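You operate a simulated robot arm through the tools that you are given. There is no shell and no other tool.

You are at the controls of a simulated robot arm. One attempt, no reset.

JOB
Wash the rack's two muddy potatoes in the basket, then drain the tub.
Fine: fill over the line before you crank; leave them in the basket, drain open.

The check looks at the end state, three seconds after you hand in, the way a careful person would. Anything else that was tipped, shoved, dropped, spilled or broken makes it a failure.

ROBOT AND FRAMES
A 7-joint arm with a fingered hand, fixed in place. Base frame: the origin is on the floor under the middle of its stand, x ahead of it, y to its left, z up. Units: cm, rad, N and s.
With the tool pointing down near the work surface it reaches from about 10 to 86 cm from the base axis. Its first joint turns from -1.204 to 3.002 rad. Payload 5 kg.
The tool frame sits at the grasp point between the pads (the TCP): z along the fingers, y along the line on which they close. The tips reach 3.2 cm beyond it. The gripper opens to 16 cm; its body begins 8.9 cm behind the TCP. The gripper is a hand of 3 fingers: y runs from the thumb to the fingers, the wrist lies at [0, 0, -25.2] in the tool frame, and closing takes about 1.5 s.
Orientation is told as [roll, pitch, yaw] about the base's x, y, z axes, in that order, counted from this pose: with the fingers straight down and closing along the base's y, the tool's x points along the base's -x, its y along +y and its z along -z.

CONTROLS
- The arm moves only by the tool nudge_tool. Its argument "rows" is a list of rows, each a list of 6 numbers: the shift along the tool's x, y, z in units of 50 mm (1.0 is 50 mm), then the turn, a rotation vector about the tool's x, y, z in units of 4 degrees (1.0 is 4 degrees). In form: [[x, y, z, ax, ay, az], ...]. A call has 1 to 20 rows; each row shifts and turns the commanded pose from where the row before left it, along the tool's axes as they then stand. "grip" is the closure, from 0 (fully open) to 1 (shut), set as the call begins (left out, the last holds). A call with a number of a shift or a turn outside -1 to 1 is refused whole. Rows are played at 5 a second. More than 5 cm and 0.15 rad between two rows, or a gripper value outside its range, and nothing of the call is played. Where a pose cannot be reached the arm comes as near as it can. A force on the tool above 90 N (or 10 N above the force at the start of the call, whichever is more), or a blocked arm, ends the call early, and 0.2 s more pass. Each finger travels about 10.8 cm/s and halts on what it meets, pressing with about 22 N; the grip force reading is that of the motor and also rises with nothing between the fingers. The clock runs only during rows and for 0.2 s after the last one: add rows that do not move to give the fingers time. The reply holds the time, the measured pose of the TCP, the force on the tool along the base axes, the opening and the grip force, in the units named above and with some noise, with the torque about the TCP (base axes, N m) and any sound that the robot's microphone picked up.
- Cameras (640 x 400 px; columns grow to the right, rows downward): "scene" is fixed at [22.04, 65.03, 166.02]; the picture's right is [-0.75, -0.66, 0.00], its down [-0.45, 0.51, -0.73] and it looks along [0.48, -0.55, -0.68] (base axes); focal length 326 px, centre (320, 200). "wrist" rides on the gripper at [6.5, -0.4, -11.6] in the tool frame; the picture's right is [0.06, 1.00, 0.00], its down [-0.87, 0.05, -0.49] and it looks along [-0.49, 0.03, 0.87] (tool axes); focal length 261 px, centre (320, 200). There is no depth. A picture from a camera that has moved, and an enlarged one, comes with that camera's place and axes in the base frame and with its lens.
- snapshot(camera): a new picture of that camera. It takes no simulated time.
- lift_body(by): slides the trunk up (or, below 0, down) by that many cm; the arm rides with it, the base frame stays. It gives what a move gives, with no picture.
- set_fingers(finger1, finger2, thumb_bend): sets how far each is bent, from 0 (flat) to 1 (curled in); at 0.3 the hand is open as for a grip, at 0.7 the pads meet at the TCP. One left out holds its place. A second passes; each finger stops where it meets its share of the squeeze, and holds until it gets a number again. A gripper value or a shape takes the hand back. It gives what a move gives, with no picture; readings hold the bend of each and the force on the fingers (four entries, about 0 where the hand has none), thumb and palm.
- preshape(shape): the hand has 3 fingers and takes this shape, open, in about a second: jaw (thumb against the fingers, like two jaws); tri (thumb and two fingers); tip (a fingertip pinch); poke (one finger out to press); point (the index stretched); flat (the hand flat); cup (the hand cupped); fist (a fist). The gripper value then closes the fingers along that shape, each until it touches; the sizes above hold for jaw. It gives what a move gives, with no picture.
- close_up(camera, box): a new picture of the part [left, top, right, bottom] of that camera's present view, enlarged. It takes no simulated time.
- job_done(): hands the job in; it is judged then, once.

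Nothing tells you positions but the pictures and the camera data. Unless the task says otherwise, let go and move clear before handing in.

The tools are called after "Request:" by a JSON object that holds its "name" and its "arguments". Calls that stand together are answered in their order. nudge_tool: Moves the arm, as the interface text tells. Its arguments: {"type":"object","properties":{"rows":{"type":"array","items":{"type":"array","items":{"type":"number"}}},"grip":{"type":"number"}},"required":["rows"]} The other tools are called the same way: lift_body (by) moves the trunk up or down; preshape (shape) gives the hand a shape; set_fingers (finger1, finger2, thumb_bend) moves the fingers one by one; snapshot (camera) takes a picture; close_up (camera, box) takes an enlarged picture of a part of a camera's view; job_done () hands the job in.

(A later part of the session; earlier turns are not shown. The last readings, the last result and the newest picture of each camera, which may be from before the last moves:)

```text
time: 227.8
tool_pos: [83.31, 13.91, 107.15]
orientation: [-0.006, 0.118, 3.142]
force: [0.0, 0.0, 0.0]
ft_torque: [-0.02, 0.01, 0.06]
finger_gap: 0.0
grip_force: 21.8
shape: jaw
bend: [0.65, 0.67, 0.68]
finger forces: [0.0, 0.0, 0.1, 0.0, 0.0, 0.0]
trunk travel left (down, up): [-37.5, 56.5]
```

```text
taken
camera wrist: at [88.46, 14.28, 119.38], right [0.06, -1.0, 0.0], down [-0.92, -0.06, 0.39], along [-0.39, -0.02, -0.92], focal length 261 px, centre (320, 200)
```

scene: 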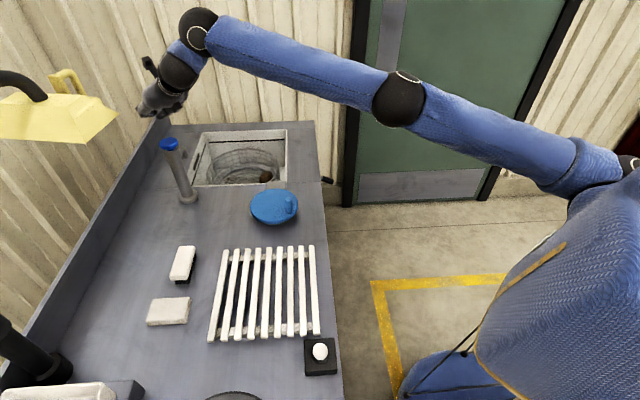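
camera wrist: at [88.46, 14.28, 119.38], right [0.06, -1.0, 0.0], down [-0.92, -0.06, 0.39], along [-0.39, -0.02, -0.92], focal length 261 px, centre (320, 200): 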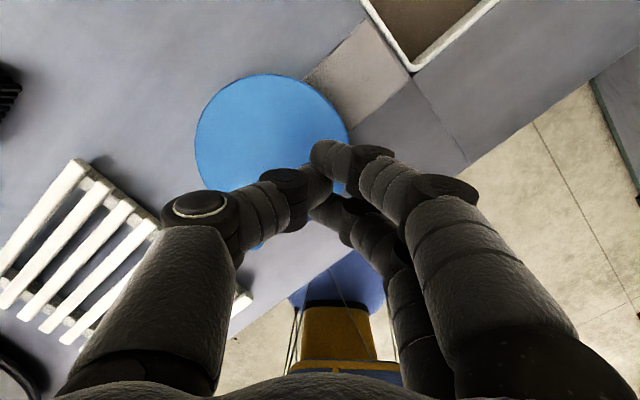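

Request:
{"name": "lift_body", "arguments": {"by": -9.4}}

```text
time: 229.1
tool_pos: [83.25, 13.84, 98.01]
orientation: [-0.006, 0.118, 3.14]
force: [-0.2, -1.6, 16.1]
ft_torque: [-0.04, 0.24, 0.04]
finger_gap: 0.01
grip_force: 21.4
shape: jaw
bend: [0.65, 0.68, 0.68]
finger forces: [0.0, 0.0, 0.2, 0.1, 0.0, 0.0]
trunk travel left (down, up): [-28.1, 65.9]
```

Good contact at about 16 N. Now a 300° sweep.

Request:
{"name": "nudge_tool", "arguments": {"rows": [[0.227, -0.127, 0.045, 0, 0, 0], [0.186, -0.181, 0.022, 0, 0, 0], [0.133, -0.224, 0.016, 0, 0, 0], [0.071, -0.251, 0.008, 0, 0, 0], [0.005, -0.261, 0.001, 0, 0, 0], [-0.063, -0.253, -0.007, 0, 0, 0], [-0.126, -0.228, -0.015, 0, 0, 0], [-0.18, -0.188, -0.021, 0, 0, 0], [-0.222, -0.134, -0.026, 0, 0, 0], [-0.249, -0.072, -0.03, 0, 0, 0], [-0.259, -0.005, -0.031, 0, 0, 0], [-0.251, 0.063, -0.03, 0, 0, 0], [-0.227, 0.127, -0.027, 0, 0, 0], [-0.186, 0.181, -0.022, 0, 0, 0], [-0.133, 0.224, -0.016, 0, 0, 0], [-0.071, 0.251, -0.008, 0, 0, 0], [-0.005, 0.261, -0.001, 0, 0, 0], [0.063, 0.253, 0.007, 0, 0, 0], [0.126, 0.228, 0.015, 0, 0, 0], [0.18, 0.188, 0.021, 0, 0, 0]]}}

Request:
{"name": "snapshot", "arguments": {"camera": "wrist"}}

Request:
{"name": "close_up", "arguments": {"camera": "scene", "box": [220, 140, 340, 240]}}

```text
time: 233.3
tool_pos: [78.5, 14.32, 97.93]
orientation: [-0.01, 0.12, 3.136]
force: [5.4, -8.9, 28.2]
ft_torque: [-0.19, 0.23, 0.12]
finger_gap: 0.0
grip_force: 21.9
shape: jaw
bend: [0.65, 0.7, 0.68]
finger forces: [0.0, 39.5, 0.0, 0.1, 0.0, 0.1]
trunk travel left (down, up): [-28.1, 65.9]
```

```text
taken
camera wrist: at [83.57, 14.65, 110.18], right [0.06, -1.0, 0.0], down [-0.92, -0.05, 0.38], along [-0.38, -0.02, -0.92], focal length 261 px, centre (320, 200)
```

wrist: 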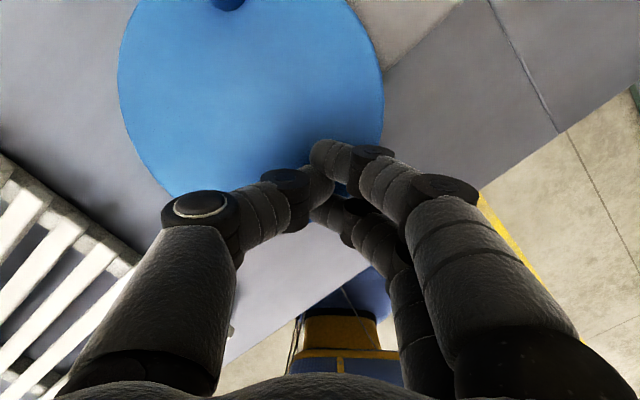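

```text
4.00 times, centred on (280, 190) of scene
camera zoom: at [22.04, 65.03, 166.02], right [-0.75, -0.66, 0.0], down [-0.45, 0.51, -0.73], along [0.48, -0.55, -0.68], focal length 1303 px, centre (480, 240)
```

zoom: 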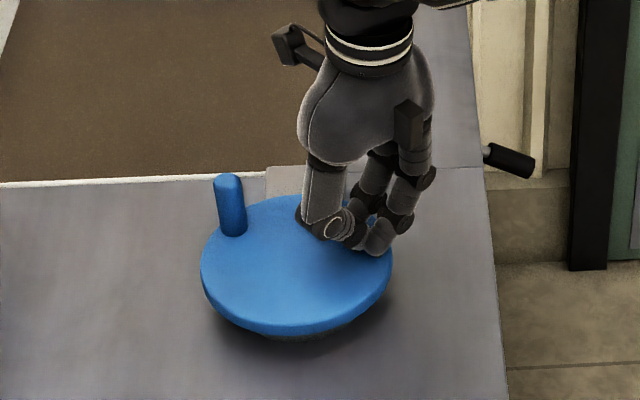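

Another 200° of disc rotation. Continuing for 120° of hand travel while clearance remains.

Request:
{"name": "nudge_tool", "arguments": {"rows": [[0.222, 0.134, 0.026, 0, 0, 0], [0.249, 0.072, 0.03, 0, 0, 0], [0.259, 0.005, 0.031, 0, 0, 0], [0.251, -0.063, 0.03, 0, 0, 0], [0.227, -0.127, 0.027, 0, 0, 0], [0.186, -0.181, 0.022, 0, 0, 0], [0.133, -0.224, 0.016, 0, 0, 0]]}}

Request:
{"name": "lift_body", "arguments": {"by": 9}}

Request:
{"name": "snapshot", "arguments": {"camera": "wrist"}}

```text
time: 234.9
tool_pos: [86.08, 16.68, 97.9]
orientation: [-0.009, 0.12, -3.139]
force: [8.5, 7.2, 31.6]
ft_torque: [0.29, 0.04, -0.07]
finger_gap: 0.0
grip_force: 22.7
shape: jaw
bend: [0.65, 0.7, 0.68]
finger forces: [0.0, 0.1, 0.0, 0.0, 52.4, 0.0]
trunk travel left (down, up): [-28.1, 65.9]
```

```text
time: 236.2
tool_pos: [86.13, 16.46, 106.59]
orientation: [-0.008, 0.116, 3.143]
force: [-0.1, -0.7, -0.9]
ft_torque: [-0.03, 0.01, 0.04]
finger_gap: 0.01
grip_force: 22.6
shape: jaw
bend: [0.65, 0.67, 0.68]
finger forces: [0.0, 0.0, 0.1, 0.0, 0.0, 0.1]
trunk travel left (down, up): [-37.1, 56.9]
```

```text
taken
camera wrist: at [91.26, 16.85, 118.86], right [0.06, -1.0, 0.0], down [-0.92, -0.06, 0.39], along [-0.39, -0.02, -0.92], focal length 261 px, centre (320, 200)
```

wrist: 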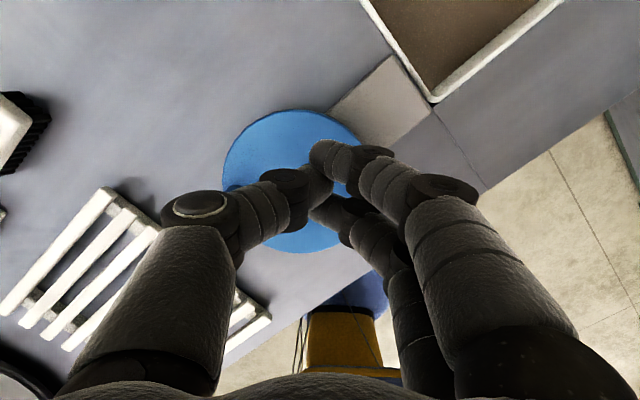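

Request:
{"name": "close_up", "arguments": {"camera": "scene", "box": [220, 140, 340, 240]}}

```text
4.00 times, centred on (280, 190) of scene
camera zoom: at [22.04, 65.03, 166.02], right [-0.75, -0.66, 0.0], down [-0.45, 0.51, -0.73], along [0.48, -0.55, -0.68], focal length 1303 px, centre (480, 240)
```

zoom: 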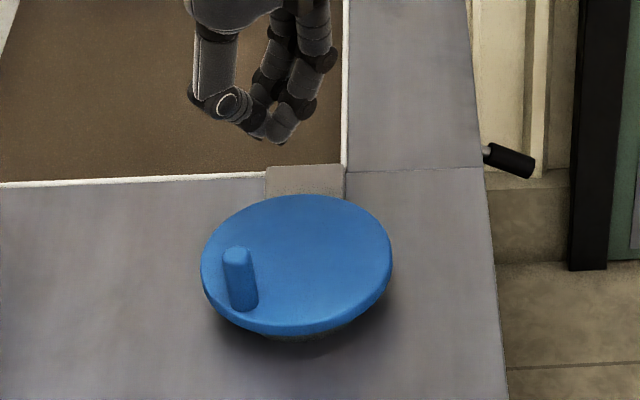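

The peg is now near 90°. I'll reposition the contact and do another long sweep.

Request:
{"name": "nudge_tool", "arguments": {"rows": [[-0.6, 0.04, -0.07, 0, 0, 0], [-0.6, 0.04, -0.07, 0, 0, 0], [-0.6, 0.04, -0.07, 0, 0, 0], [0, 0, 0, 0, 0, 0]]}}

Request:
{"name": "lift_body", "arguments": {"by": -9}}

```text
time: 237.2
tool_pos: [77.18, 15.99, 106.46]
orientation: [-0.008, 0.117, 3.141]
force: [0.1, -0.3, -0.4]
ft_torque: [0.03, -0.01, -0.03]
finger_gap: 0.0
grip_force: 21.7
shape: jaw
bend: [0.65, 0.67, 0.68]
finger forces: [0.0, 0.0, 0.1, 0.1, 0.0, 0.2]
trunk travel left (down, up): [-37.1, 56.9]
```

```text
time: 238.4
tool_pos: [77.09, 15.89, 97.87]
orientation: [-0.008, 0.122, 3.14]
force: [6.5, 3.3, 23.8]
ft_torque: [0.18, 0.06, -0.04]
finger_gap: 0.0
grip_force: 21.8
shape: jaw
bend: [0.65, 0.69, 0.68]
finger forces: [0.0, 0.0, 0.0, 0.0, 0.0, 0.1]
trunk travel left (down, up): [-28.1, 65.9]
```

Request:
{"name": "nudge_tool", "arguments": {"rows": [[0.158, 0.207, 0.019, 0, 0, 0], [0.206, 0.159, 0.024, 0, 0, 0], [0.239, 0.1, 0.028, 0, 0, 0], [0.257, 0.034, 0.03, 0, 0, 0], [0.257, -0.034, 0.03, 0, 0, 0], [0.239, -0.1, 0.028, 0, 0, 0], [0.206, -0.159, 0.024, 0, 0, 0], [0.158, -0.207, 0.019, 0, 0, 0], [0.099, -0.241, 0.012, 0, 0, 0], [0.034, -0.259, 0.004, 0, 0, 0], [-0.034, -0.259, -0.004, 0, 0, 0], [-0.099, -0.241, -0.012, 0, 0, 0], [-0.158, -0.207, -0.019, 0, 0, 0], [-0.206, -0.159, -0.024, 0, 0, 0], [-0.239, -0.1, -0.028, 0, 0, 0], [-0.257, -0.034, -0.03, 0, 0, 0], [-0.257, 0.034, -0.03, 0, 0, 0], [-0.239, 0.1, -0.028, 0, 0, 0], [-0.206, 0.159, -0.024, 0, 0, 0], [-0.158, 0.207, -0.019, 0, 0, 0]]}}

Request:
{"name": "close_up", "arguments": {"camera": "scene", "box": [220, 140, 340, 240]}}

Request:
{"name": "snapshot", "arguments": {"camera": "wrist"}}

```text
time: 242.6
tool_pos: [76.94, 20.95, 97.9]
orientation: [-0.008, 0.119, 3.138]
force: [-2.1, -10.5, 38.7]
ft_torque: [-0.25, 0.52, 0.17]
finger_gap: 0.0
grip_force: 21.7
shape: jaw
bend: [0.65, 0.71, 0.68]
finger forces: [0.0, 45.8, 0.1, 0.0, 0.0, 0.0]
trunk travel left (down, up): [-28.1, 65.9]
```

```text
4.00 times, centred on (280, 190) of scene
camera zoom: at [22.04, 65.03, 166.02], right [-0.75, -0.66, 0.0], down [-0.45, 0.51, -0.73], along [0.48, -0.55, -0.68], focal length 1303 px, centre (480, 240)
```

zoom: 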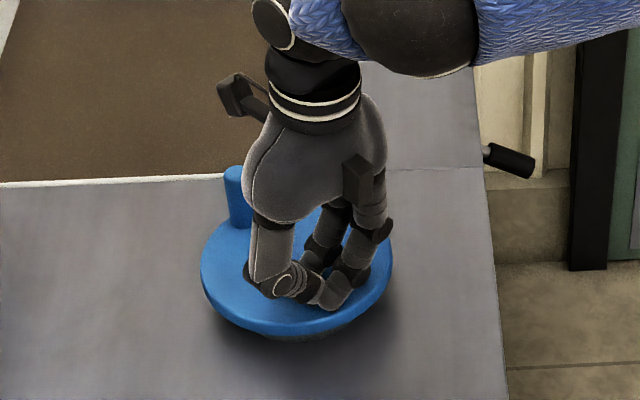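

```text
taken
camera wrist: at [82.0, 21.21, 110.1], right [0.06, -1.0, 0.0], down [-0.92, -0.06, 0.38], along [-0.38, -0.02, -0.92], focal length 261 px, centre (320, 200)
```

wrist: 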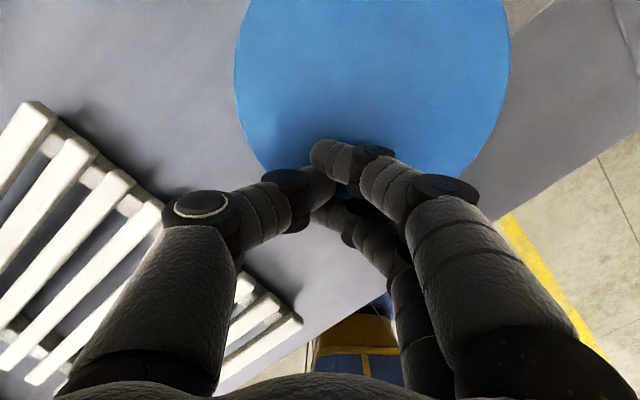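

Very little slip at this pressure: about 270° of disc rotation in that sweep. One more long sweep.

Request:
{"name": "nudge_tool", "arguments": {"rows": [[-0.099, 0.241, -0.012, 0, 0, 0], [-0.034, 0.259, -0.004, 0, 0, 0], [0.034, 0.259, 0.004, 0, 0, 0], [0.099, 0.241, 0.012, 0, 0, 0], [0.158, 0.207, 0.019, 0, 0, 0], [0.206, 0.159, 0.024, 0, 0, 0], [0.239, 0.1, 0.028, 0, 0, 0], [0.257, 0.034, 0.03, 0, 0, 0], [0.257, -0.034, 0.03, 0, 0, 0], [0.239, -0.1, 0.028, 0, 0, 0], [0.206, -0.159, 0.024, 0, 0, 0], [0.158, -0.207, 0.019, 0, 0, 0], [0.099, -0.241, 0.012, 0, 0, 0], [0.034, -0.259, 0.004, 0, 0, 0], [-0.034, -0.259, -0.004, 0, 0, 0], [-0.099, -0.241, -0.012, 0, 0, 0], [-0.158, -0.207, -0.019, 0, 0, 0], [-0.206, -0.159, -0.024, 0, 0, 0]]}}

Request:
{"name": "close_up", "arguments": {"camera": "scene", "box": [220, 140, 340, 240]}}

```text
time: 246.4
tool_pos: [84.07, 21.99, 97.88]
orientation: [-0.017, 0.111, 3.132]
force: [-7.5, -4.5, 27.8]
ft_torque: [-0.09, 0.55, 0.09]
finger_gap: 0.0
grip_force: 22.6
shape: jaw
bend: [0.66, 0.7, 0.68]
finger forces: [0.0, 0.0, 0.0, 0.1, 0.0, 0.1]
trunk travel left (down, up): [-28.1, 65.9]
```

```text
4.00 times, centred on (280, 190) of scene
camera zoom: at [22.04, 65.03, 166.02], right [-0.75, -0.66, 0.0], down [-0.45, 0.51, -0.73], along [0.48, -0.55, -0.68], focal length 1303 px, centre (480, 240)
```

zoom: 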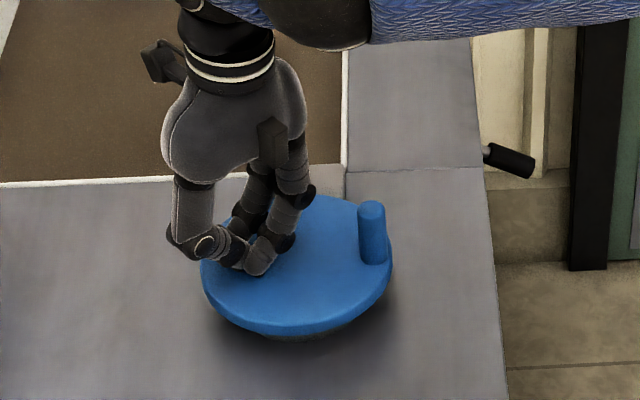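

Request:
{"name": "nudge_tool", "arguments": {"rows": [[-0.239, -0.1, -0.028, 0, 0, 0], [-0.257, -0.034, -0.03, 0, 0, 0], [-0.257, 0.034, -0.03, 0, 0, 0], [-0.239, 0.1, -0.028, 0, 0, 0], [-0.206, 0.159, -0.024, 0, 0, 0], [-0.158, 0.207, -0.019, 0, 0, 0], [-0.099, 0.241, -0.012, 0, 0, 0], [-0.034, 0.259, -0.004, 0, 0, 0], [0.034, 0.259, 0.004, 0, 0, 0], [0.099, 0.241, 0.012, 0, 0, 0], [0.158, 0.207, 0.019, 0, 0, 0], [0.206, 0.159, 0.024, 0, 0, 0]]}}

Request:
{"name": "lift_body", "arguments": {"by": 12}}

Request:
{"name": "snapshot", "arguments": {"camera": "scene"}}

```text
time: 249.0
tool_pos: [79.06, 13.8, 97.76]
orientation: [-0.009, 0.123, 3.137]
force: [8.2, -9.7, 37.5]
ft_torque: [-0.17, 0.2, 0.14]
finger_gap: 0.0
grip_force: 22.0
shape: jaw
bend: [0.66, 0.7, 0.69]
finger forces: [0.1, 47.2, 0.1, 0.1, 0.0, 0.0]
trunk travel left (down, up): [-28.1, 65.9]
```

```text
time: 250.5
tool_pos: [78.98, 14.22, 109.65]
orientation: [-0.006, 0.117, 3.141]
force: [0.4, -0.8, 0.3]
ft_torque: [-0.01, -0.02, 0.02]
finger_gap: 0.01
grip_force: 21.7
shape: jaw
bend: [0.66, 0.67, 0.68]
finger forces: [0.0, 0.0, 0.1, 0.0, 0.1, 0.0]
trunk travel left (down, up): [-40.1, 53.9]
```

```text
taken
```

scene: 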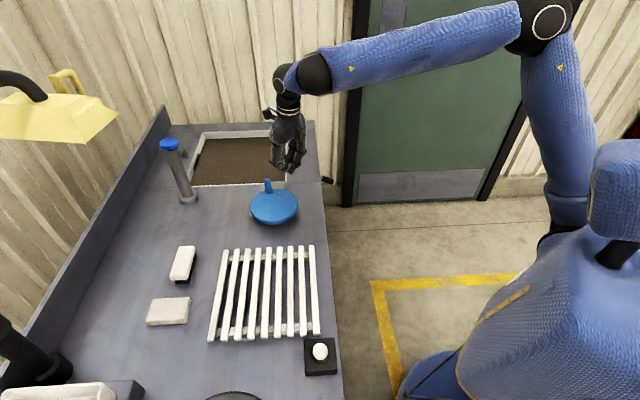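

About 4.4 turns done in this fill. Next I'll open the drain the same way as before, starting by moving to the open space in front of the lever.

Request:
{"name": "nudge_tool", "arguments": {"rows": [[0, 0.88, 0, 0, 0, 0], [0, 0.88, 0, 0, 0, 0], [0, 0.88, 0, 0, 0, 0], [0, 0.88, 0, 0, 0, 0], [0, 0.88, 0, 0, 0, 0], [0, 0.88, 0, 0, 0, 0], [0, 0.88, 0, 0, 0, 0], [0, 0.88, 0, 0, 0, 0], [-0.094, 0, 0.79, 0, 0, 0], [-0.094, 0, 0.79, 0, 0, 0], [0, 0, 0, 0, 0, 0]]}}

Request:
{"name": "snapshot", "arguments": {"camera": "wrist"}}

```text
time: 252.9
tool_pos: [78.95, -20.97, 101.57]
orientation: [-0.007, 0.119, 3.142]
force: [-0.1, 0.5, 1.1]
ft_torque: [-0.05, -0.03, -0.01]
finger_gap: 0.0
grip_force: 22.0
shape: jaw
bend: [0.66, 0.67, 0.68]
finger forces: [0.0, 0.1, 0.1, 0.0, 0.0, 0.0]
trunk travel left (down, up): [-40.1, 53.9]
```

```text
taken
camera wrist: at [84.0, -20.64, 113.8], right [0.06, -1.0, 0.0], down [-0.92, -0.06, 0.39], along [-0.38, -0.02, -0.92], focal length 261 px, centre (320, 200)
```

wrist: 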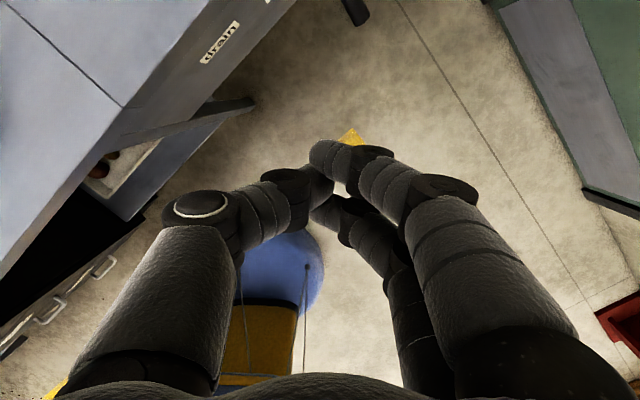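

Request:
{"name": "nudge_tool", "arguments": {"rows": [[0, 0, 0, -0.11, 0, 0.93], [0, 0, 0, -0.11, 0, 0.93], [0, 0, 0, -0.11, 0, 0.93], [0, 0, 0, -0.11, 0, 0.93], [0, 0, 0, 0, 1, 0], [0, 0, 0, 0, 1, 0], [0, 0, 0, 0, 1, 0], [0, 0, 0, 0, 1, 0], [0, 0, 0, 0, 1, 0], [0, 0, 0, 0, 1, 0], [0, 0, 0, 0, 1, 0], [0, 0, 0, 0, 1, 0], [0, 0, 0, 0, 1, 0], [0, 0, 0, 0, 1, 0]]}}

Request:
{"name": "nudge_tool", "arguments": {"rows": [[0, 0, 0, 0, 1, 0], [0, 0, 0, 0, 1, 0], [0, 0, 0, 0, 1, 0], [0, 0, 0, 0, 1, 0], [0, 0, 0, 0, 1, 0], [0, 0, 0, 0, 1, 0], [0, 0, 0, 0, 1, 0], [0, 0, 0, 0, 1, 0], [0, 0, 0, 0, 1, 0], [0, 0, 0, 0, 1, 0], [0, 0, 0, 0, 0.3, 0], [0, 0, 0, 0, 0, 0]]}}

Request:
{"name": "snapshot", "arguments": {"camera": "wrist"}}

```text
time: 255.9
tool_pos: [79.08, -21.11, 101.32]
orientation: [-0.01, 0.815, 2.875]
force: [-0.1, 0.5, 0.3]
ft_torque: [-0.05, 0.01, 0.01]
finger_gap: 0.0
grip_force: 21.7
shape: jaw
bend: [0.66, 0.67, 0.68]
finger forces: [0.0, 0.0, 0.0, 0.0, 0.0, 0.1]
trunk travel left (down, up): [-40.1, 53.9]
```

```text
time: 258.5
tool_pos: [79.74, -21.0, 102.5]
orientation: [-0.095, 1.5, 2.79]
force: [0.2, -0.3, 0.0]
ft_torque: [-0.01, 0.0, 0.02]
finger_gap: 0.0
grip_force: 22.7
shape: jaw
bend: [0.66, 0.67, 0.68]
finger forces: [0.1, 0.0, 0.1, 0.0, 0.0, 0.1]
out of reach, approached as far as the arm can: row 10
trunk travel left (down, up): [-40.1, 53.9]
```

```text
taken
camera wrist: at [69.19, -17.72, 109.82], right [-0.25, -0.97, 0.06], down [-0.55, 0.09, -0.83], along [0.8, -0.24, -0.55], focal length 261 px, centre (320, 200)
```

wrist: 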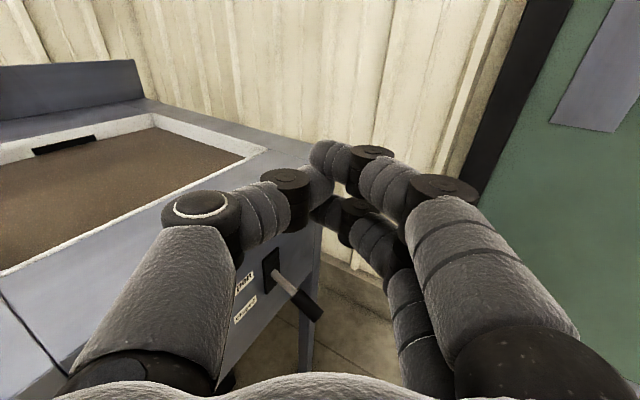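

Request:
{"name": "lift_body", "arguments": {"by": -30}}

Request:
{"name": "snapshot", "arguments": {"camera": "wrist"}}

```text
time: 261.5
tool_pos: [79.77, -20.93, 72.55]
orientation: [-0.093, 1.5, 2.791]
force: [0.4, 0.0, 0.1]
ft_torque: [0.01, -0.01, 0.02]
finger_gap: 0.01
grip_force: 21.5
shape: jaw
bend: [0.66, 0.67, 0.68]
finger forces: [0.0, 0.0, 0.0, 0.1, 0.1, 0.0]
trunk travel left (down, up): [-10.1, 83.9]
```

```text
taken
camera wrist: at [69.18, -17.73, 79.82], right [-0.25, -0.97, 0.06], down [-0.55, 0.09, -0.83], along [0.8, -0.24, -0.55], focal length 261 px, centre (320, 200)
```

wrist: 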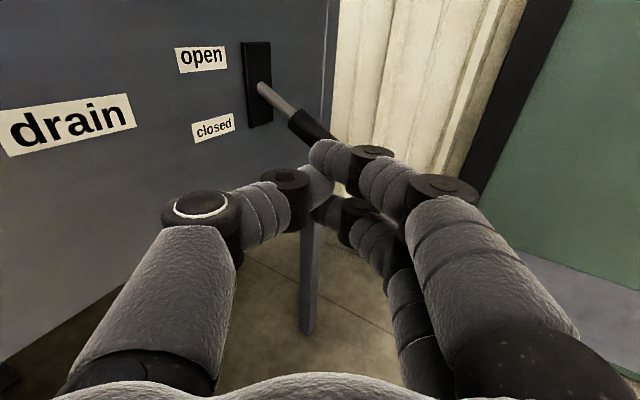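

Request:
{"name": "lift_body", "arguments": {"by": -8}}

Request:
{"name": "nudge_tool", "arguments": {"rows": [[0.05, -0.055, 0.72, 0, 0, 0], [0.05, -0.055, 0.72, 0, 0, 0], [0, 0, 0, 0, 0, 0]]}}

Request:
{"name": "snapshot", "arguments": {"camera": "wrist"}}

```text
time: 262.7
tool_pos: [79.91, -20.8, 64.56]
orientation: [-0.095, 1.502, 2.788]
force: [-0.5, 1.1, 0.5]
ft_torque: [-0.02, -0.01, 0.01]
finger_gap: 0.0
grip_force: 22.4
shape: jaw
bend: [0.66, 0.67, 0.68]
finger forces: [0.0, 0.0, 0.0, 0.0, 0.0, 0.0]
trunk travel left (down, up): [-2.1, 91.9]
```

```text
time: 263.5
tool_pos: [86.75, -22.27, 64.54]
orientation: [-0.098, 1.501, 2.786]
force: [-0.2, 0.5, -0.5]
ft_torque: [0.02, 0.01, 0.04]
finger_gap: 0.01
grip_force: 22.1
shape: jaw
bend: [0.66, 0.67, 0.68]
finger forces: [0.1, 0.0, 0.0, 0.0, 0.1, 0.0]
trunk travel left (down, up): [-2.1, 91.9]
```

```text
taken
camera wrist: at [76.24, -19.03, 71.75], right [-0.25, -0.97, 0.06], down [-0.55, 0.09, -0.83], along [0.8, -0.24, -0.55], focal length 261 px, centre (320, 200)
```

wrist: 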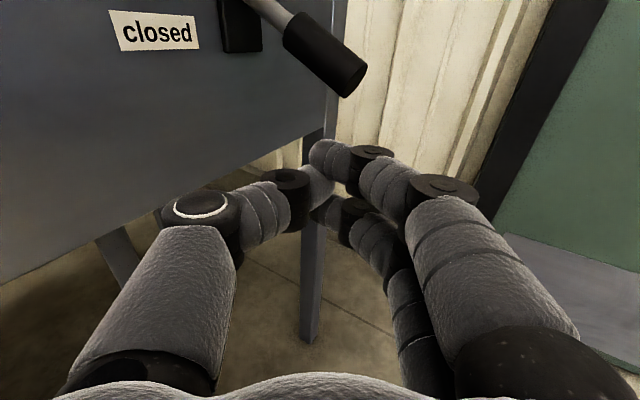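

Request:
{"name": "nudge_tool", "arguments": {"rows": [[0.05, -0.04, 0.74, 0, 0, 0], [0.05, -0.04, 0.74, 0, 0, 0], [0, 0, 0, 0, 0, 0]]}}

Request:
{"name": "snapshot", "arguments": {"camera": "wrist"}}

```text
time: 264.3
tool_pos: [94.27, -23.92, 64.3]
orientation: [-0.089, 1.5, 2.794]
force: [0.7, 0.3, -0.1]
ft_torque: [0.01, -0.05, -0.01]
finger_gap: 0.01
grip_force: 22.1
shape: jaw
bend: [0.66, 0.67, 0.68]
finger forces: [0.0, 0.0, 0.0, 0.0, 0.1, 0.0]
trunk travel left (down, up): [-2.1, 91.9]
```

```text
taken
camera wrist: at [83.54, -20.65, 71.72], right [-0.25, -0.97, 0.06], down [-0.55, 0.09, -0.83], along [0.8, -0.24, -0.55], focal length 261 px, centre (320, 200)
```

wrist: 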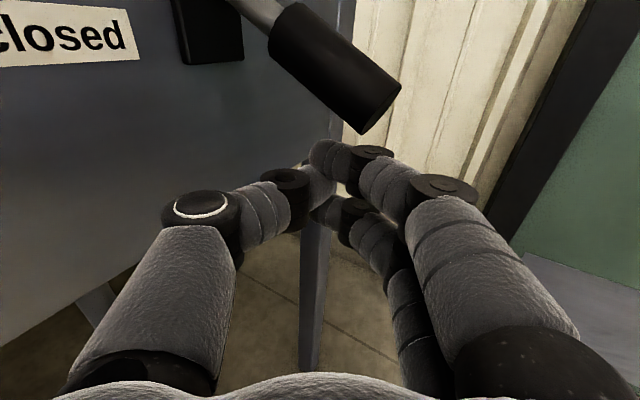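

Same position as before, right under the grip. Lifting the lever.

Request:
{"name": "lift_body", "arguments": {"by": 9}}

Request:
{"name": "snapshot", "arguments": {"camera": "wrist"}}

Request:
{"name": "close_up", "arguments": {"camera": "scene", "box": [160, 110, 360, 240]}}

```text
time: 265.6
tool_pos: [94.16, -23.87, 73.36]
orientation: [-0.093, 1.501, 2.79]
force: [0.3, -0.8, 0.6]
ft_torque: [0.03, 0.0, 0.0]
finger_gap: 0.0
grip_force: 21.6
shape: jaw
bend: [0.66, 0.67, 0.68]
finger forces: [0.1, 0.0, 0.0, 0.0, 0.0, 0.0]
trunk travel left (down, up): [-11.1, 82.9]
```

```text
taken
camera wrist: at [83.53, -20.62, 80.71], right [-0.25, -0.97, 0.06], down [-0.55, 0.09, -0.83], along [0.8, -0.24, -0.55], focal length 261 px, centre (320, 200)
```

wrist: 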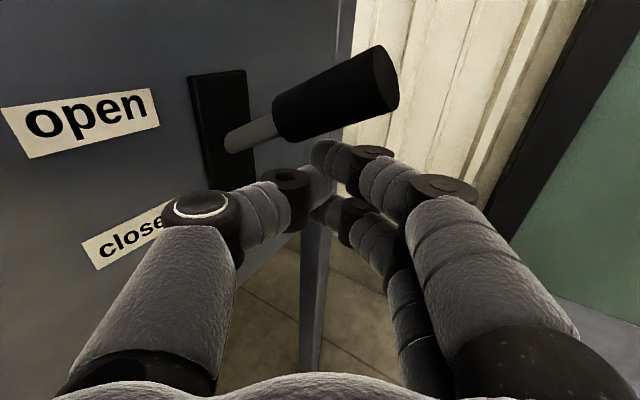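

```text
3.08 times, centred on (260, 175) of scene
camera zoom: at [22.04, 65.03, 166.02], right [-0.75, -0.66, 0.0], down [-0.45, 0.51, -0.73], along [0.48, -0.55, -0.68], focal length 1002 px, centre (505, 277)
```

zoom: 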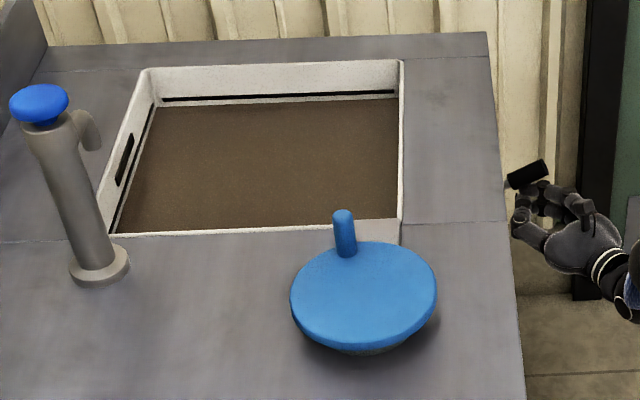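

Open again. I'll back out along the approach line and wait for it to empty.

Request:
{"name": "nudge_tool", "arguments": {"rows": [[-0.04, 0, 0, 0, 0, 0], [-0.05, 0.04, -0.74, 0, 0, 0], [-0.05, 0.04, -0.74, 0, 0, 0], [-0.05, 0.04, -0.7, 0, 0, 0], [0, 0, 0, 0, 0, 0], [0, 0, 0, 0, 0, 0], [0, 0, 0, 0, 0, 0], [0, 0, 0, 0, 0, 0], [0, 0, 0, 0, 0, 0], [0, 0, 0, 0, 0, 0], [0, 0, 0, 0, 0, 0], [0, 0, 0, 0, 0, 0], [0, 0, 0, 0, 0, 0], [0, 0, 0, 0, 0, 0], [0, 0, 0, 0, 0, 0], [0, 0, 0, 0, 0, 0]]}}

Request:
{"name": "close_up", "arguments": {"camera": "scene", "box": [190, 120, 310, 195]}}

Request:
{"name": "snapshot", "arguments": {"camera": "wrist"}}

```text
time: 268.9
tool_pos: [83.26, -21.69, 73.27]
orientation: [-0.096, 1.5, 2.79]
force: [-0.3, -0.6, 0.1]
ft_torque: [0.0, -0.01, -0.02]
finger_gap: 0.0
grip_force: 22.0
shape: jaw
bend: [0.66, 0.67, 0.68]
finger forces: [0.0, 0.0, 0.0, 0.0, 0.0, 0.0]
trunk travel left (down, up): [-11.1, 82.9]
```

```text
5.33 times, centred on (250, 158) of scene
camera zoom: at [22.04, 65.03, 166.02], right [-0.75, -0.66, 0.0], down [-0.45, 0.51, -0.73], along [0.48, -0.55, -0.68], focal length 1738 px, centre (693, 427)
```

zoom: 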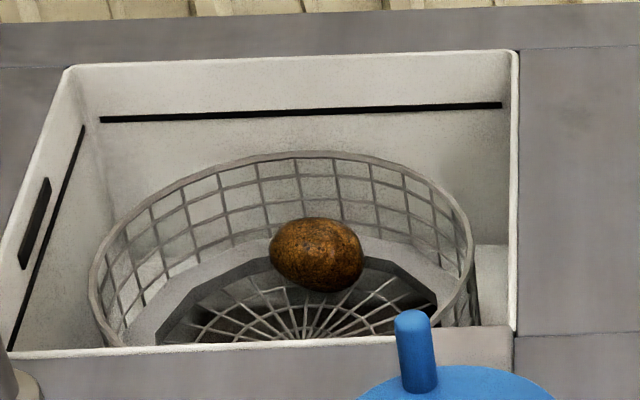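

```text
taken
camera wrist: at [72.73, -18.45, 80.49], right [-0.25, -0.97, 0.06], down [-0.55, 0.09, -0.83], along [0.8, -0.24, -0.55], focal length 261 px, centre (320, 200)
```

wrist: 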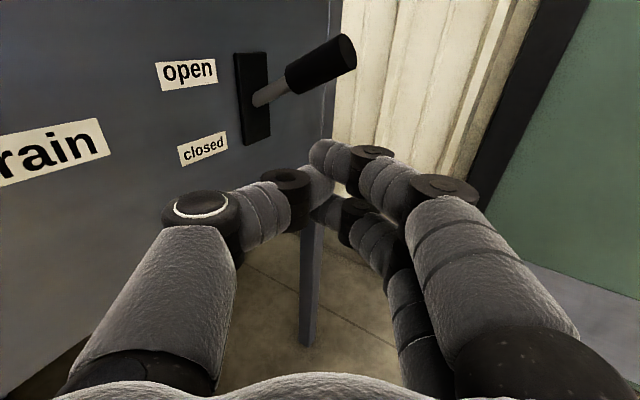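

The tub is draining and the visible potato looks lighter than before. I'll raise (within the allowed step) and look from above.

Request:
{"name": "lift_body", "arguments": {"by": 40}}

```text
time: 272.8
tool_pos: [83.3, -21.72, 113.2]
orientation: [-0.097, 1.502, 2.79]
force: [-0.1, -1.2, 0.2]
ft_torque: [-0.01, 0.02, 0.01]
finger_gap: 0.02
grip_force: 21.6
shape: jaw
bend: [0.66, 0.67, 0.68]
finger forces: [0.0, 0.0, 0.0, 0.1, 0.0, 0.0]
trunk travel left (down, up): [-51.1, 42.9]
```

Request:
{"name": "nudge_tool", "arguments": {"rows": [[0, 0, 0, 0, -1, 0], [0, 0, 0, 0, -1, 0], [0, 0, 0, 0, -1, 0], [0, 0, 0, 0, -1, 0], [0, 0, 0, 0, -1, 0], [0, 0, 0, 0, -1, 0], [0, 0, 0, 0, -1, 0], [0, 0, 0, 0, -1, 0], [0, 0, 0, 0, -1, 0], [0, 0, 0, 0.718, 0, -0.603], [0, 0, 0, 0.718, 0, -0.603], [0, 0, 0, 0.718, 0, -0.603], [0, 0, 0, 0.718, 0, -0.603], [0, 0, 0, 0, 0, 0]]}}

```text
time: 275.8
tool_pos: [83.43, -21.63, 113.17]
orientation: [-0.011, 0.875, 3.141]
force: [0.2, 0.3, 0.3]
ft_torque: [0.0, 0.01, 0.03]
finger_gap: 0.01
grip_force: 22.1
shape: jaw
bend: [0.66, 0.67, 0.68]
finger forces: [0.0, 0.0, 0.0, 0.1, 0.1, 0.1]
trunk travel left (down, up): [-51.1, 42.9]
```

Request:
{"name": "nudge_tool", "arguments": {"rows": [[0.205, -0.87, -0.171, 0, 0, 0], [0.205, -0.87, -0.171, 0, 0, 0], [0.205, -0.87, -0.171, 0, 0, 0], [0.205, -0.87, -0.171, 0, 0, 0], [0.205, -0.87, -0.171, 0, 0, 0], [0.205, -0.87, -0.171, 0, 0, 0], [0, 0, 0, 0, 0, 0]], "grip": 0.3}}

Request:
{"name": "snapshot", "arguments": {"camera": "wrist"}}

Request:
{"name": "close_up", "arguments": {"camera": "wrist", "box": [230, 30, 400, 170]}}

```text
time: 277.4
tool_pos: [83.23, 4.47, 121.24]
orientation: [-0.01, 0.874, 3.136]
force: [0.3, -0.8, 0.2]
ft_torque: [0.01, -0.01, 0.0]
finger_gap: 11.19
grip_force: 0.1
shape: jaw
bend: [0.67, 0.67, 0.64]
finger forces: [0.0, 0.0, 0.0, 0.0, 0.0, 0.0]
trunk travel left (down, up): [-51.1, 42.9]
```

```text
taken
camera wrist: at [78.49, 4.8, 133.68], right [0.04, -1.0, 0.04], down [-0.93, -0.06, -0.35], along [0.35, -0.02, -0.94], focal length 261 px, centre (320, 200)
```

wrist: 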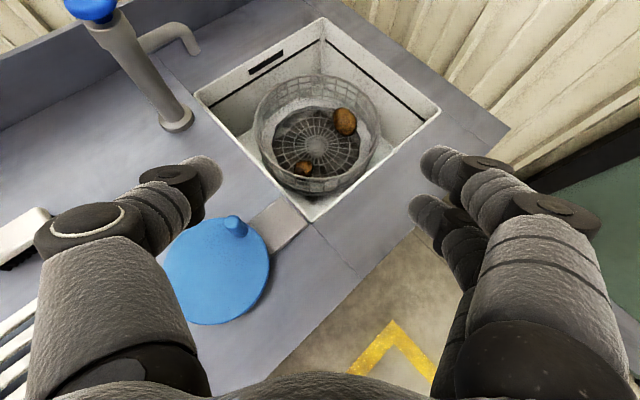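

```text
2.86 times, centred on (315, 100) of wrist
camera zoom: at [78.49, 4.8, 133.68], right [0.04, -1.0, 0.04], down [-0.93, -0.06, -0.35], along [0.35, -0.02, -0.94], focal length 745 px, centre (334, 486)
```

zoom: 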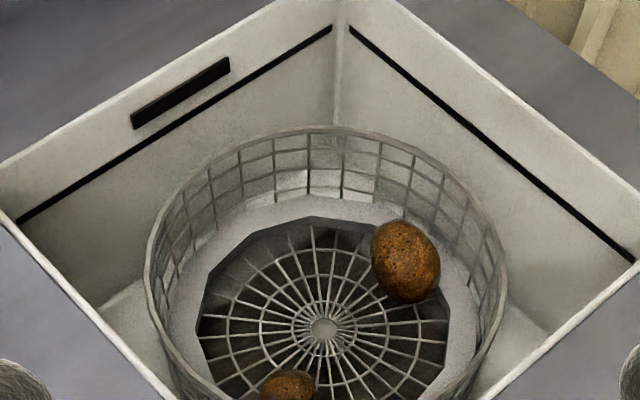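

Request:
{"name": "close_up", "arguments": {"camera": "wrist", "box": [285, 90, 365, 180]}}

Request:
{"name": "close_up", "arguments": {"camera": "scene", "box": [210, 140, 290, 195]}}

```text
4.44 times, centred on (325, 135) of wrist
camera zoom: at [78.49, 4.8, 133.68], right [0.04, -1.0, 0.04], down [-0.93, -0.06, -0.35], along [0.35, -0.02, -0.94], focal length 1158 px, centre (298, 489)
```

zoom: 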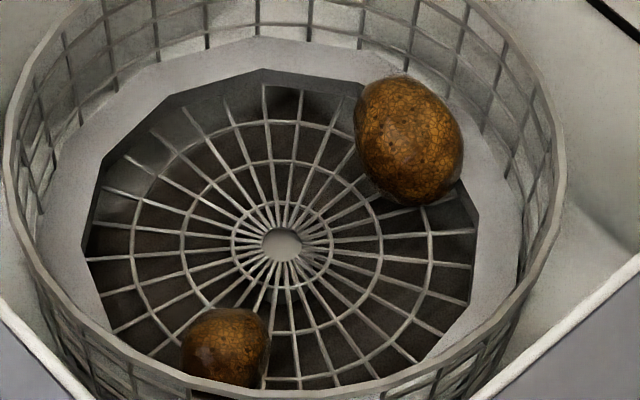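

```text
7.27 times, centred on (250, 168) of scene
camera zoom: at [22.04, 65.03, 166.02], right [-0.75, -0.66, 0.0], down [-0.45, 0.51, -0.73], along [0.48, -0.55, -0.68], focal length 2370 px, centre (829, 436)
```

zoom: 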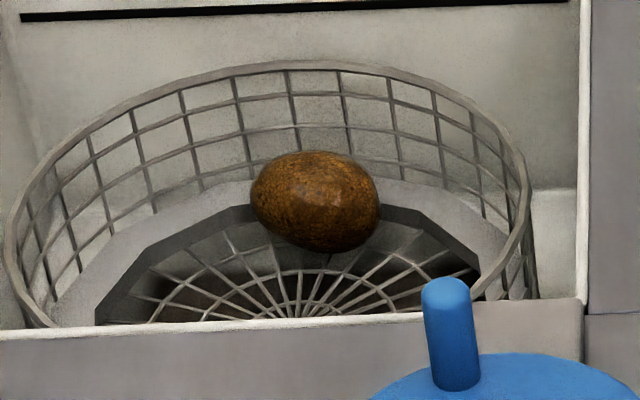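

The potatoes look lighter and golden now. I'll bring the wrist camera closer to inspect them for leftover mud.

Request:
{"name": "nudge_tool", "arguments": {"rows": [[0.616, 0, 0.736, 0, 0, 0], [0.616, 0, 0.736, 0, 0, 0], [0.616, 0, 0.736, 0, 0, 0], [0.616, 0, 0.736, 0, 0, 0], [0.616, 0, 0.736, 0, 0, 0], [0, 0, 0, 0, 0, 0]]}}

Request:
{"name": "lift_body", "arguments": {"by": -22}}

Request:
{"name": "snapshot", "arguments": {"camera": "wrist"}}

```text
time: 278.8
tool_pos: [107.0, 4.45, 121.44]
orientation: [-0.01, 0.875, 3.138]
force: [-0.1, 0.4, -0.1]
ft_torque: [0.0, 0.02, -0.02]
finger_gap: 11.15
grip_force: 0.0
shape: jaw
bend: [0.67, 0.67, 0.64]
finger forces: [0.0, 0.0, 0.0, 0.1, 0.0, 0.0]
trunk travel left (down, up): [-51.1, 42.9]
```

```text
time: 281.1
tool_pos: [107.22, 4.46, 99.29]
orientation: [-0.011, 0.875, 3.139]
force: [0.2, 0.5, -0.2]
ft_torque: [0.02, -0.04, 0.0]
finger_gap: 11.17
grip_force: 0.1
shape: jaw
bend: [0.67, 0.67, 0.64]
finger forces: [0.0, 0.0, 0.0, 0.0, 0.0, 0.0]
trunk travel left (down, up): [-29.1, 64.9]
```

```text
taken
camera wrist: at [102.43, 4.85, 111.76], right [0.04, -1.0, 0.04], down [-0.93, -0.06, -0.35], along [0.35, -0.02, -0.94], focal length 261 px, centre (320, 200)
```

wrist: 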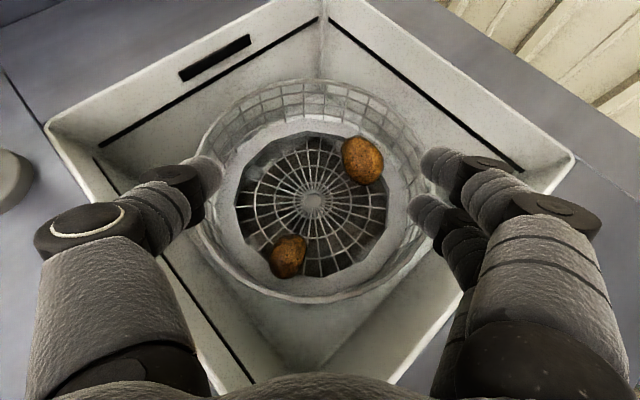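

Request:
{"name": "close_up", "arguments": {"camera": "wrist", "box": [330, 125, 395, 195]}}

Request:
{"name": "close_up", "arguments": {"camera": "wrist", "box": [255, 220, 325, 290]}}

```text
5.71 times, centred on (362, 160) of wrist
camera zoom: at [102.43, 4.85, 111.76], right [0.04, -1.0, 0.04], down [-0.93, -0.06, -0.35], along [0.35, -0.02, -0.94], focal length 1489 px, centre (77, 429)
```

zoom: 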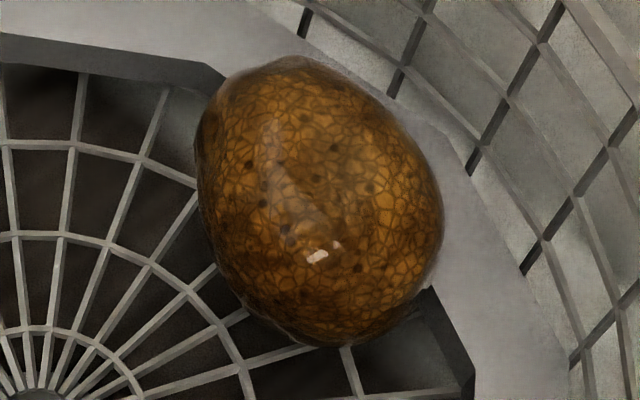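

```text
5.71 times, centred on (290, 255) of wrist
camera zoom: at [102.43, 4.85, 111.76], right [0.04, -1.0, 0.04], down [-0.93, -0.06, -0.35], along [0.35, -0.02, -0.94], focal length 1489 px, centre (491, -114)
```

zoom: 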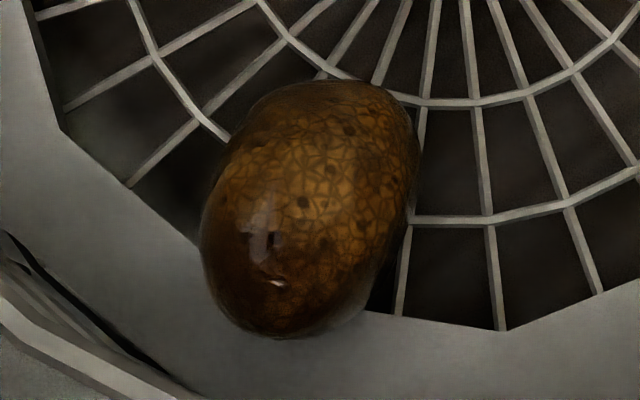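

The netted skin shows through now, but a thin brown film remains, especially on the small one. The mud fades gradually with cranking, so I'll do another full cycle: close the drain, refill, and crank many more turns with the friction method. Raising out first.

Request:
{"name": "lift_body", "arguments": {"by": 22}}

Request:
{"name": "nudge_tool", "arguments": {"rows": [[-0.266, 0.826, -0.318, 0, 0, 0], [-0.266, 0.826, -0.318, 0, 0, 0], [-0.266, 0.826, -0.318, 0, 0, 0], [-0.266, 0.826, -0.318, 0, 0, 0], [-0.266, 0.826, -0.318, 0, 0, 0], [-0.266, 0.826, -0.318, 0, 0, 0], [-0.266, 0.826, -0.318, 0, 0, 0], [0, 0, 0, 0, 0, 0]], "grip": 1}}

```text
time: 283.4
tool_pos: [107.16, 4.46, 121.32]
orientation: [-0.012, 0.875, 3.138]
force: [0.4, 0.2, -0.1]
ft_torque: [0.01, -0.02, -0.07]
finger_gap: 11.16
grip_force: 0.0
shape: jaw
bend: [0.67, 0.67, 0.64]
finger forces: [0.1, 0.0, 0.0, 0.0, 0.1, 0.1]
trunk travel left (down, up): [-51.1, 42.9]
```

```text
time: 285.2
tool_pos: [92.75, -24.44, 121.07]
orientation: [-0.009, 0.876, 3.141]
force: [0.2, 0.5, -0.4]
ft_torque: [0.02, -0.04, 0.0]
finger_gap: 0.0
grip_force: 22.2
shape: jaw
bend: [0.65, 0.65, 0.67]
finger forces: [0.0, 0.0, 0.1, 0.1, 0.0, 0.1]
trunk travel left (down, up): [-51.1, 42.9]
```

Request:
{"name": "lift_body", "arguments": {"by": -37}}

Request:
{"name": "snapshot", "arguments": {"camera": "wrist"}}

```text
time: 288.8
tool_pos: [92.75, -24.51, 84.06]
orientation: [-0.012, 0.875, 3.138]
force: [0.0, 0.1, -0.9]
ft_torque: [-0.02, 0.0, 0.02]
finger_gap: 0.02
grip_force: 22.4
shape: jaw
bend: [0.65, 0.65, 0.67]
finger forces: [0.0, 0.0, 0.0, 0.1, 0.0, 0.0]
trunk travel left (down, up): [-14.1, 79.9]
```

```text
taken
camera wrist: at [88.08, -24.14, 96.54], right [0.04, -1.0, 0.04], down [-0.93, -0.06, -0.35], along [0.35, -0.02, -0.94], focal length 261 px, centre (320, 200)
```

wrist: 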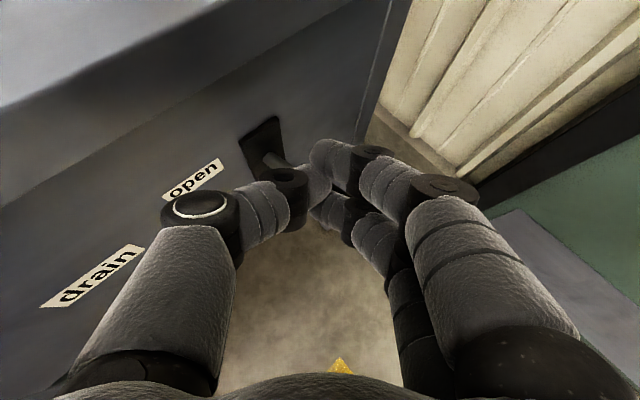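

Same picture as the first time I closed it. Pressing the lever down.

Request:
{"name": "lift_body", "arguments": {"by": -10.8}}

Request:
{"name": "snapshot", "arguments": {"camera": "wrist"}}

```text
time: 290.2
tool_pos: [92.7, -24.57, 73.59]
orientation: [-0.011, 0.876, 3.137]
force: [-8.7, 2.1, 10.8]
ft_torque: [0.04, 0.01, 0.09]
finger_gap: 0.01
grip_force: 21.6
shape: jaw
bend: [0.65, 0.67, 0.67]
finger forces: [0.0, 0.1, 0.0, 0.0, 0.0, 0.0]
trunk travel left (down, up): [-3.3, 90.7]
```

```text
taken
camera wrist: at [87.96, -24.09, 85.95], right [0.04, -1.0, 0.04], down [-0.93, -0.06, -0.35], along [0.36, -0.02, -0.93], focal length 261 px, centre (320, 200)
```

wrist: 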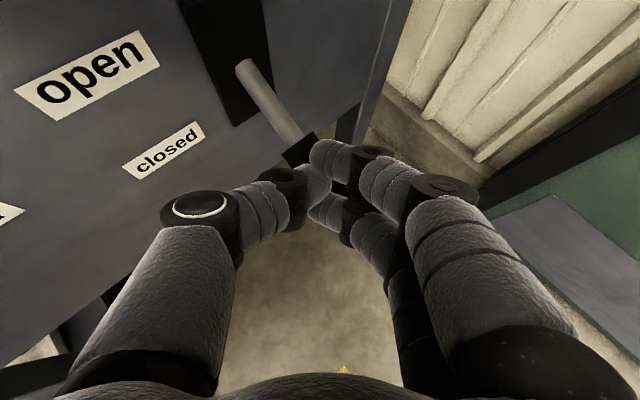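

Request:
{"name": "lift_body", "arguments": {"by": -0.4}}

Request:
{"name": "lift_body", "arguments": {"by": 39}}

Request:
{"name": "close_up", "arguments": {"camera": "scene", "box": [290, 110, 410, 220]}}

```text
time: 290.8
tool_pos: [92.59, -24.3, 73.11]
orientation: [-0.01, 0.876, 3.141]
force: [-17.4, 7.3, 22.3]
ft_torque: [0.23, -0.16, 0.24]
finger_gap: 0.0
grip_force: 22.6
shape: jaw
bend: [0.65, 0.67, 0.68]
finger forces: [0.0, 0.1, 0.1, 0.0, 0.1, 0.1]
trunk travel left (down, up): [-2.9, 91.1]
```

```text
time: 294.5
tool_pos: [92.87, -24.5, 111.88]
orientation: [-0.012, 0.875, 3.138]
force: [-0.3, 0.5, 0.7]
ft_torque: [0.03, -0.02, 0.01]
finger_gap: 0.0
grip_force: 22.2
shape: jaw
bend: [0.65, 0.66, 0.68]
finger forces: [0.0, 0.1, 0.1, 0.0, 0.0, 0.1]
trunk travel left (down, up): [-41.9, 52.1]
```

```text
3.64 times, centred on (350, 165) of scene
camera zoom: at [22.04, 65.03, 166.02], right [-0.75, -0.66, 0.0], down [-0.45, 0.51, -0.73], along [0.48, -0.55, -0.68], focal length 1185 px, centre (211, 327)
```

zoom: 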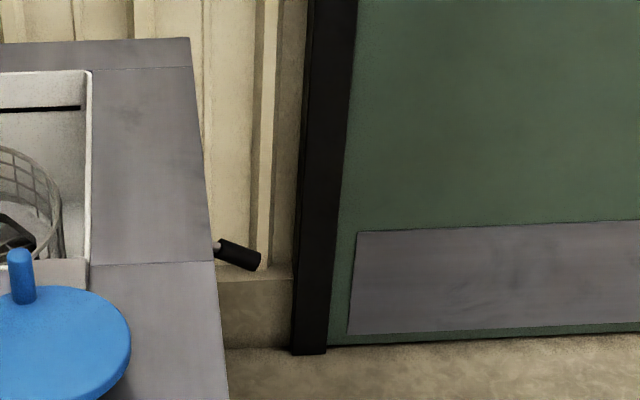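

Request:
{"name": "lift_body", "arguments": {"by": 11.5}}

Request:
{"name": "nudge_tool", "arguments": {"rows": [[0.168, -0.878, 0.202, 0, 0, 0], [0.168, -0.878, 0.202, 0, 0, 0], [0.168, -0.878, 0.202, 0, 0, 0], [0.168, -0.878, 0.202, 0, 0, 0], [0.168, -0.878, 0.202, 0, 0, 0], [0.168, -0.878, 0.202, 0, 0, 0], [0.168, -0.878, 0.202, 0, 0, 0], [0.168, -0.878, 0.202, 0, 0, 0], [0.168, -0.878, 0.202, 0, 0, 0], [0.168, -0.878, 0.202, 0, 0, 0], [0.168, -0.878, 0.202, 0, 0, 0], [0.168, -0.878, 0.202, 0, 0, 0], [0.168, -0.878, 0.202, 0, 0, 0], [0, 0, 0, 0, 0, 0]]}}

Request:
{"name": "snapshot", "arguments": {"camera": "wrist"}}

```text
time: 296.0
tool_pos: [92.82, -24.56, 123.38]
orientation: [-0.011, 0.874, 3.136]
force: [0.0, -0.6, -0.6]
ft_torque: [-0.01, 0.0, 0.02]
finger_gap: 0.02
grip_force: 22.1
shape: jaw
bend: [0.65, 0.66, 0.68]
finger forces: [0.0, 0.1, 0.0, 0.0, 0.0, 0.1]
trunk travel left (down, up): [-53.4, 40.6]
```

```text
time: 299.0
tool_pos: [109.22, 32.27, 124.44]
orientation: [0.006, 0.886, -3.135]
force: [-2.5, 1.9, 3.7]
ft_torque: [-0.07, 0.11, -0.1]
finger_gap: 0.01
grip_force: 21.9
shape: jaw
bend: [0.65, 0.66, 0.68]
finger forces: [0.0, 0.1, 0.1, 0.1, 0.0, 0.0]
trunk travel left (down, up): [-53.4, 40.6]
```

```text
taken
camera wrist: at [104.35, 32.85, 136.82], right [0.04, -1.0, 0.05], down [-0.93, -0.06, -0.36], along [0.36, -0.03, -0.93], focal length 261 px, centre (320, 200)
```

wrist: 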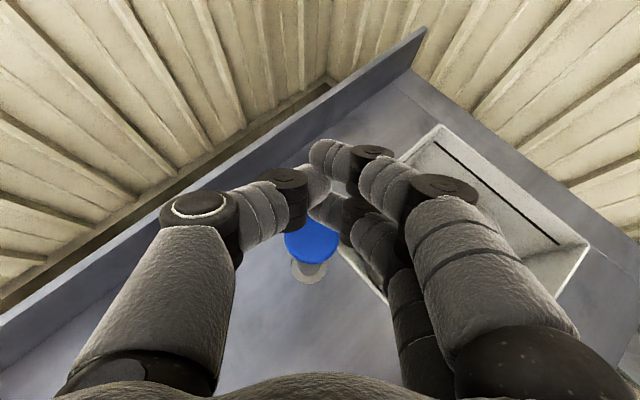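

Request:
{"name": "nudge_tool", "arguments": {"rows": [[-0.246, -0.016, 0.239, 0, 0, 0], [-0.246, -0.016, 0.239, 0, 0, 0], [-0.246, -0.016, 0.239, 0, 0, 0], [-0.246, -0.016, 0.239, 0, 0, 0], [-0.246, -0.016, 0.239, 0, 0, 0], [0, 0, 0, 0, 0, 0], [0, 0, 0, 0, 0, 0], [0, 0, 0, 0, 0, 0], [0, 0, 0, 0, 0, 0], [0, 0, 0, 0, 0, 0], [0, 0, 0, 0, 0, 0], [0, 0, 0, 0, 0, 0], [0, 0, 0, 0, 0, 0], [0, 0, 0, 0, 0, 0], [0, 0, 0, 0, 0, 0]]}}

Request:
{"name": "close_up", "arguments": {"camera": "scene", "box": [140, 110, 300, 210]}}

```text
time: 302.2
tool_pos: [110.0, 32.94, 115.54]
orientation: [-0.01, 0.878, 3.137]
force: [8.8, -0.8, 28.5]
ft_torque: [0.04, -0.56, 0.02]
finger_gap: 0.0
grip_force: 21.4
shape: jaw
bend: [0.65, 0.68, 0.68]
finger forces: [0.1, 42.6, 0.0, 0.0, 0.2, 0.1]
trunk travel left (down, up): [-53.4, 40.6]
heard: click
```

```text
4.00 times, centred on (220, 160) of scene
camera zoom: at [22.04, 65.03, 166.02], right [-0.75, -0.66, 0.0], down [-0.45, 0.51, -0.73], along [0.48, -0.55, -0.68], focal length 1303 px, centre (720, 360)
```

zoom: 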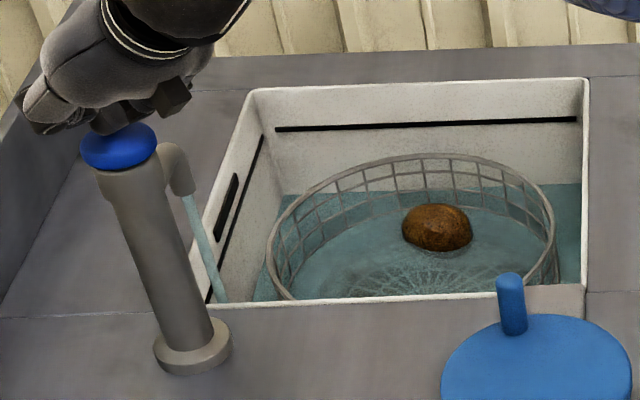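

Request:
{"name": "nudge_tool", "arguments": {"rows": [[0.03, 0, -0.024, 0, 0, 0], [0, 0, 0, 0, 0, 0], [0, 0, 0, 0, 0, 0], [0, 0, 0, 0, 0, 0], [0, 0, 0, 0, 0, 0], [0, 0, 0, 0, 0, 0], [0, 0, 0, 0, 0, 0], [0, 0, 0, 0, 0, 0], [0, 0, 0, 0, 0, 0], [0, 0, 0, 0, 0, 0], [0, 0, 0, 0, 0, 0], [0, 0, 0, 0, 0, 0], [0, 0, 0, 0, 0, 0], [0, 0, 0, 0, 0, 0], [0, 0, 0, 0, 0, 0], [0, 0, 0, 0, 0, 0], [0, 0, 0, 0, 0, 0]]}}

Request:
{"name": "close_up", "arguments": {"camera": "scene", "box": [140, 110, 300, 210]}}

```text
time: 305.8
tool_pos: [110.18, 33.12, 115.48]
orientation: [-0.011, 0.876, 3.136]
force: [-2.4, -1.2, 11.6]
ft_torque: [-0.04, -0.05, -0.02]
finger_gap: 0.01
grip_force: 22.1
shape: jaw
bend: [0.65, 0.68, 0.68]
finger forces: [0.0, 0.0, 0.0, 0.0, 0.1, 0.0]
trunk travel left (down, up): [-53.4, 40.6]
```

```text
4.00 times, centred on (220, 160) of scene
camera zoom: at [22.04, 65.03, 166.02], right [-0.75, -0.66, 0.0], down [-0.45, 0.51, -0.73], along [0.48, -0.55, -0.68], focal length 1303 px, centre (720, 360)
```

zoom: 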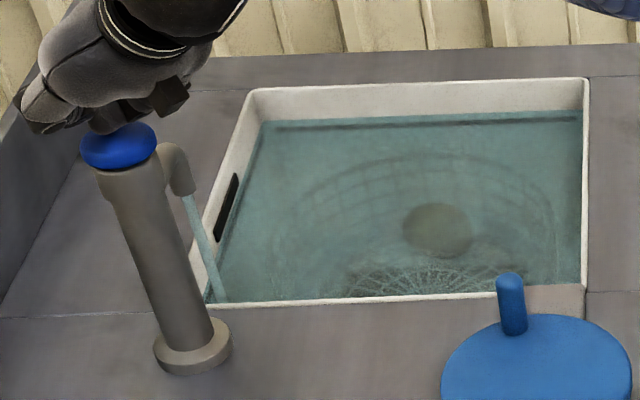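

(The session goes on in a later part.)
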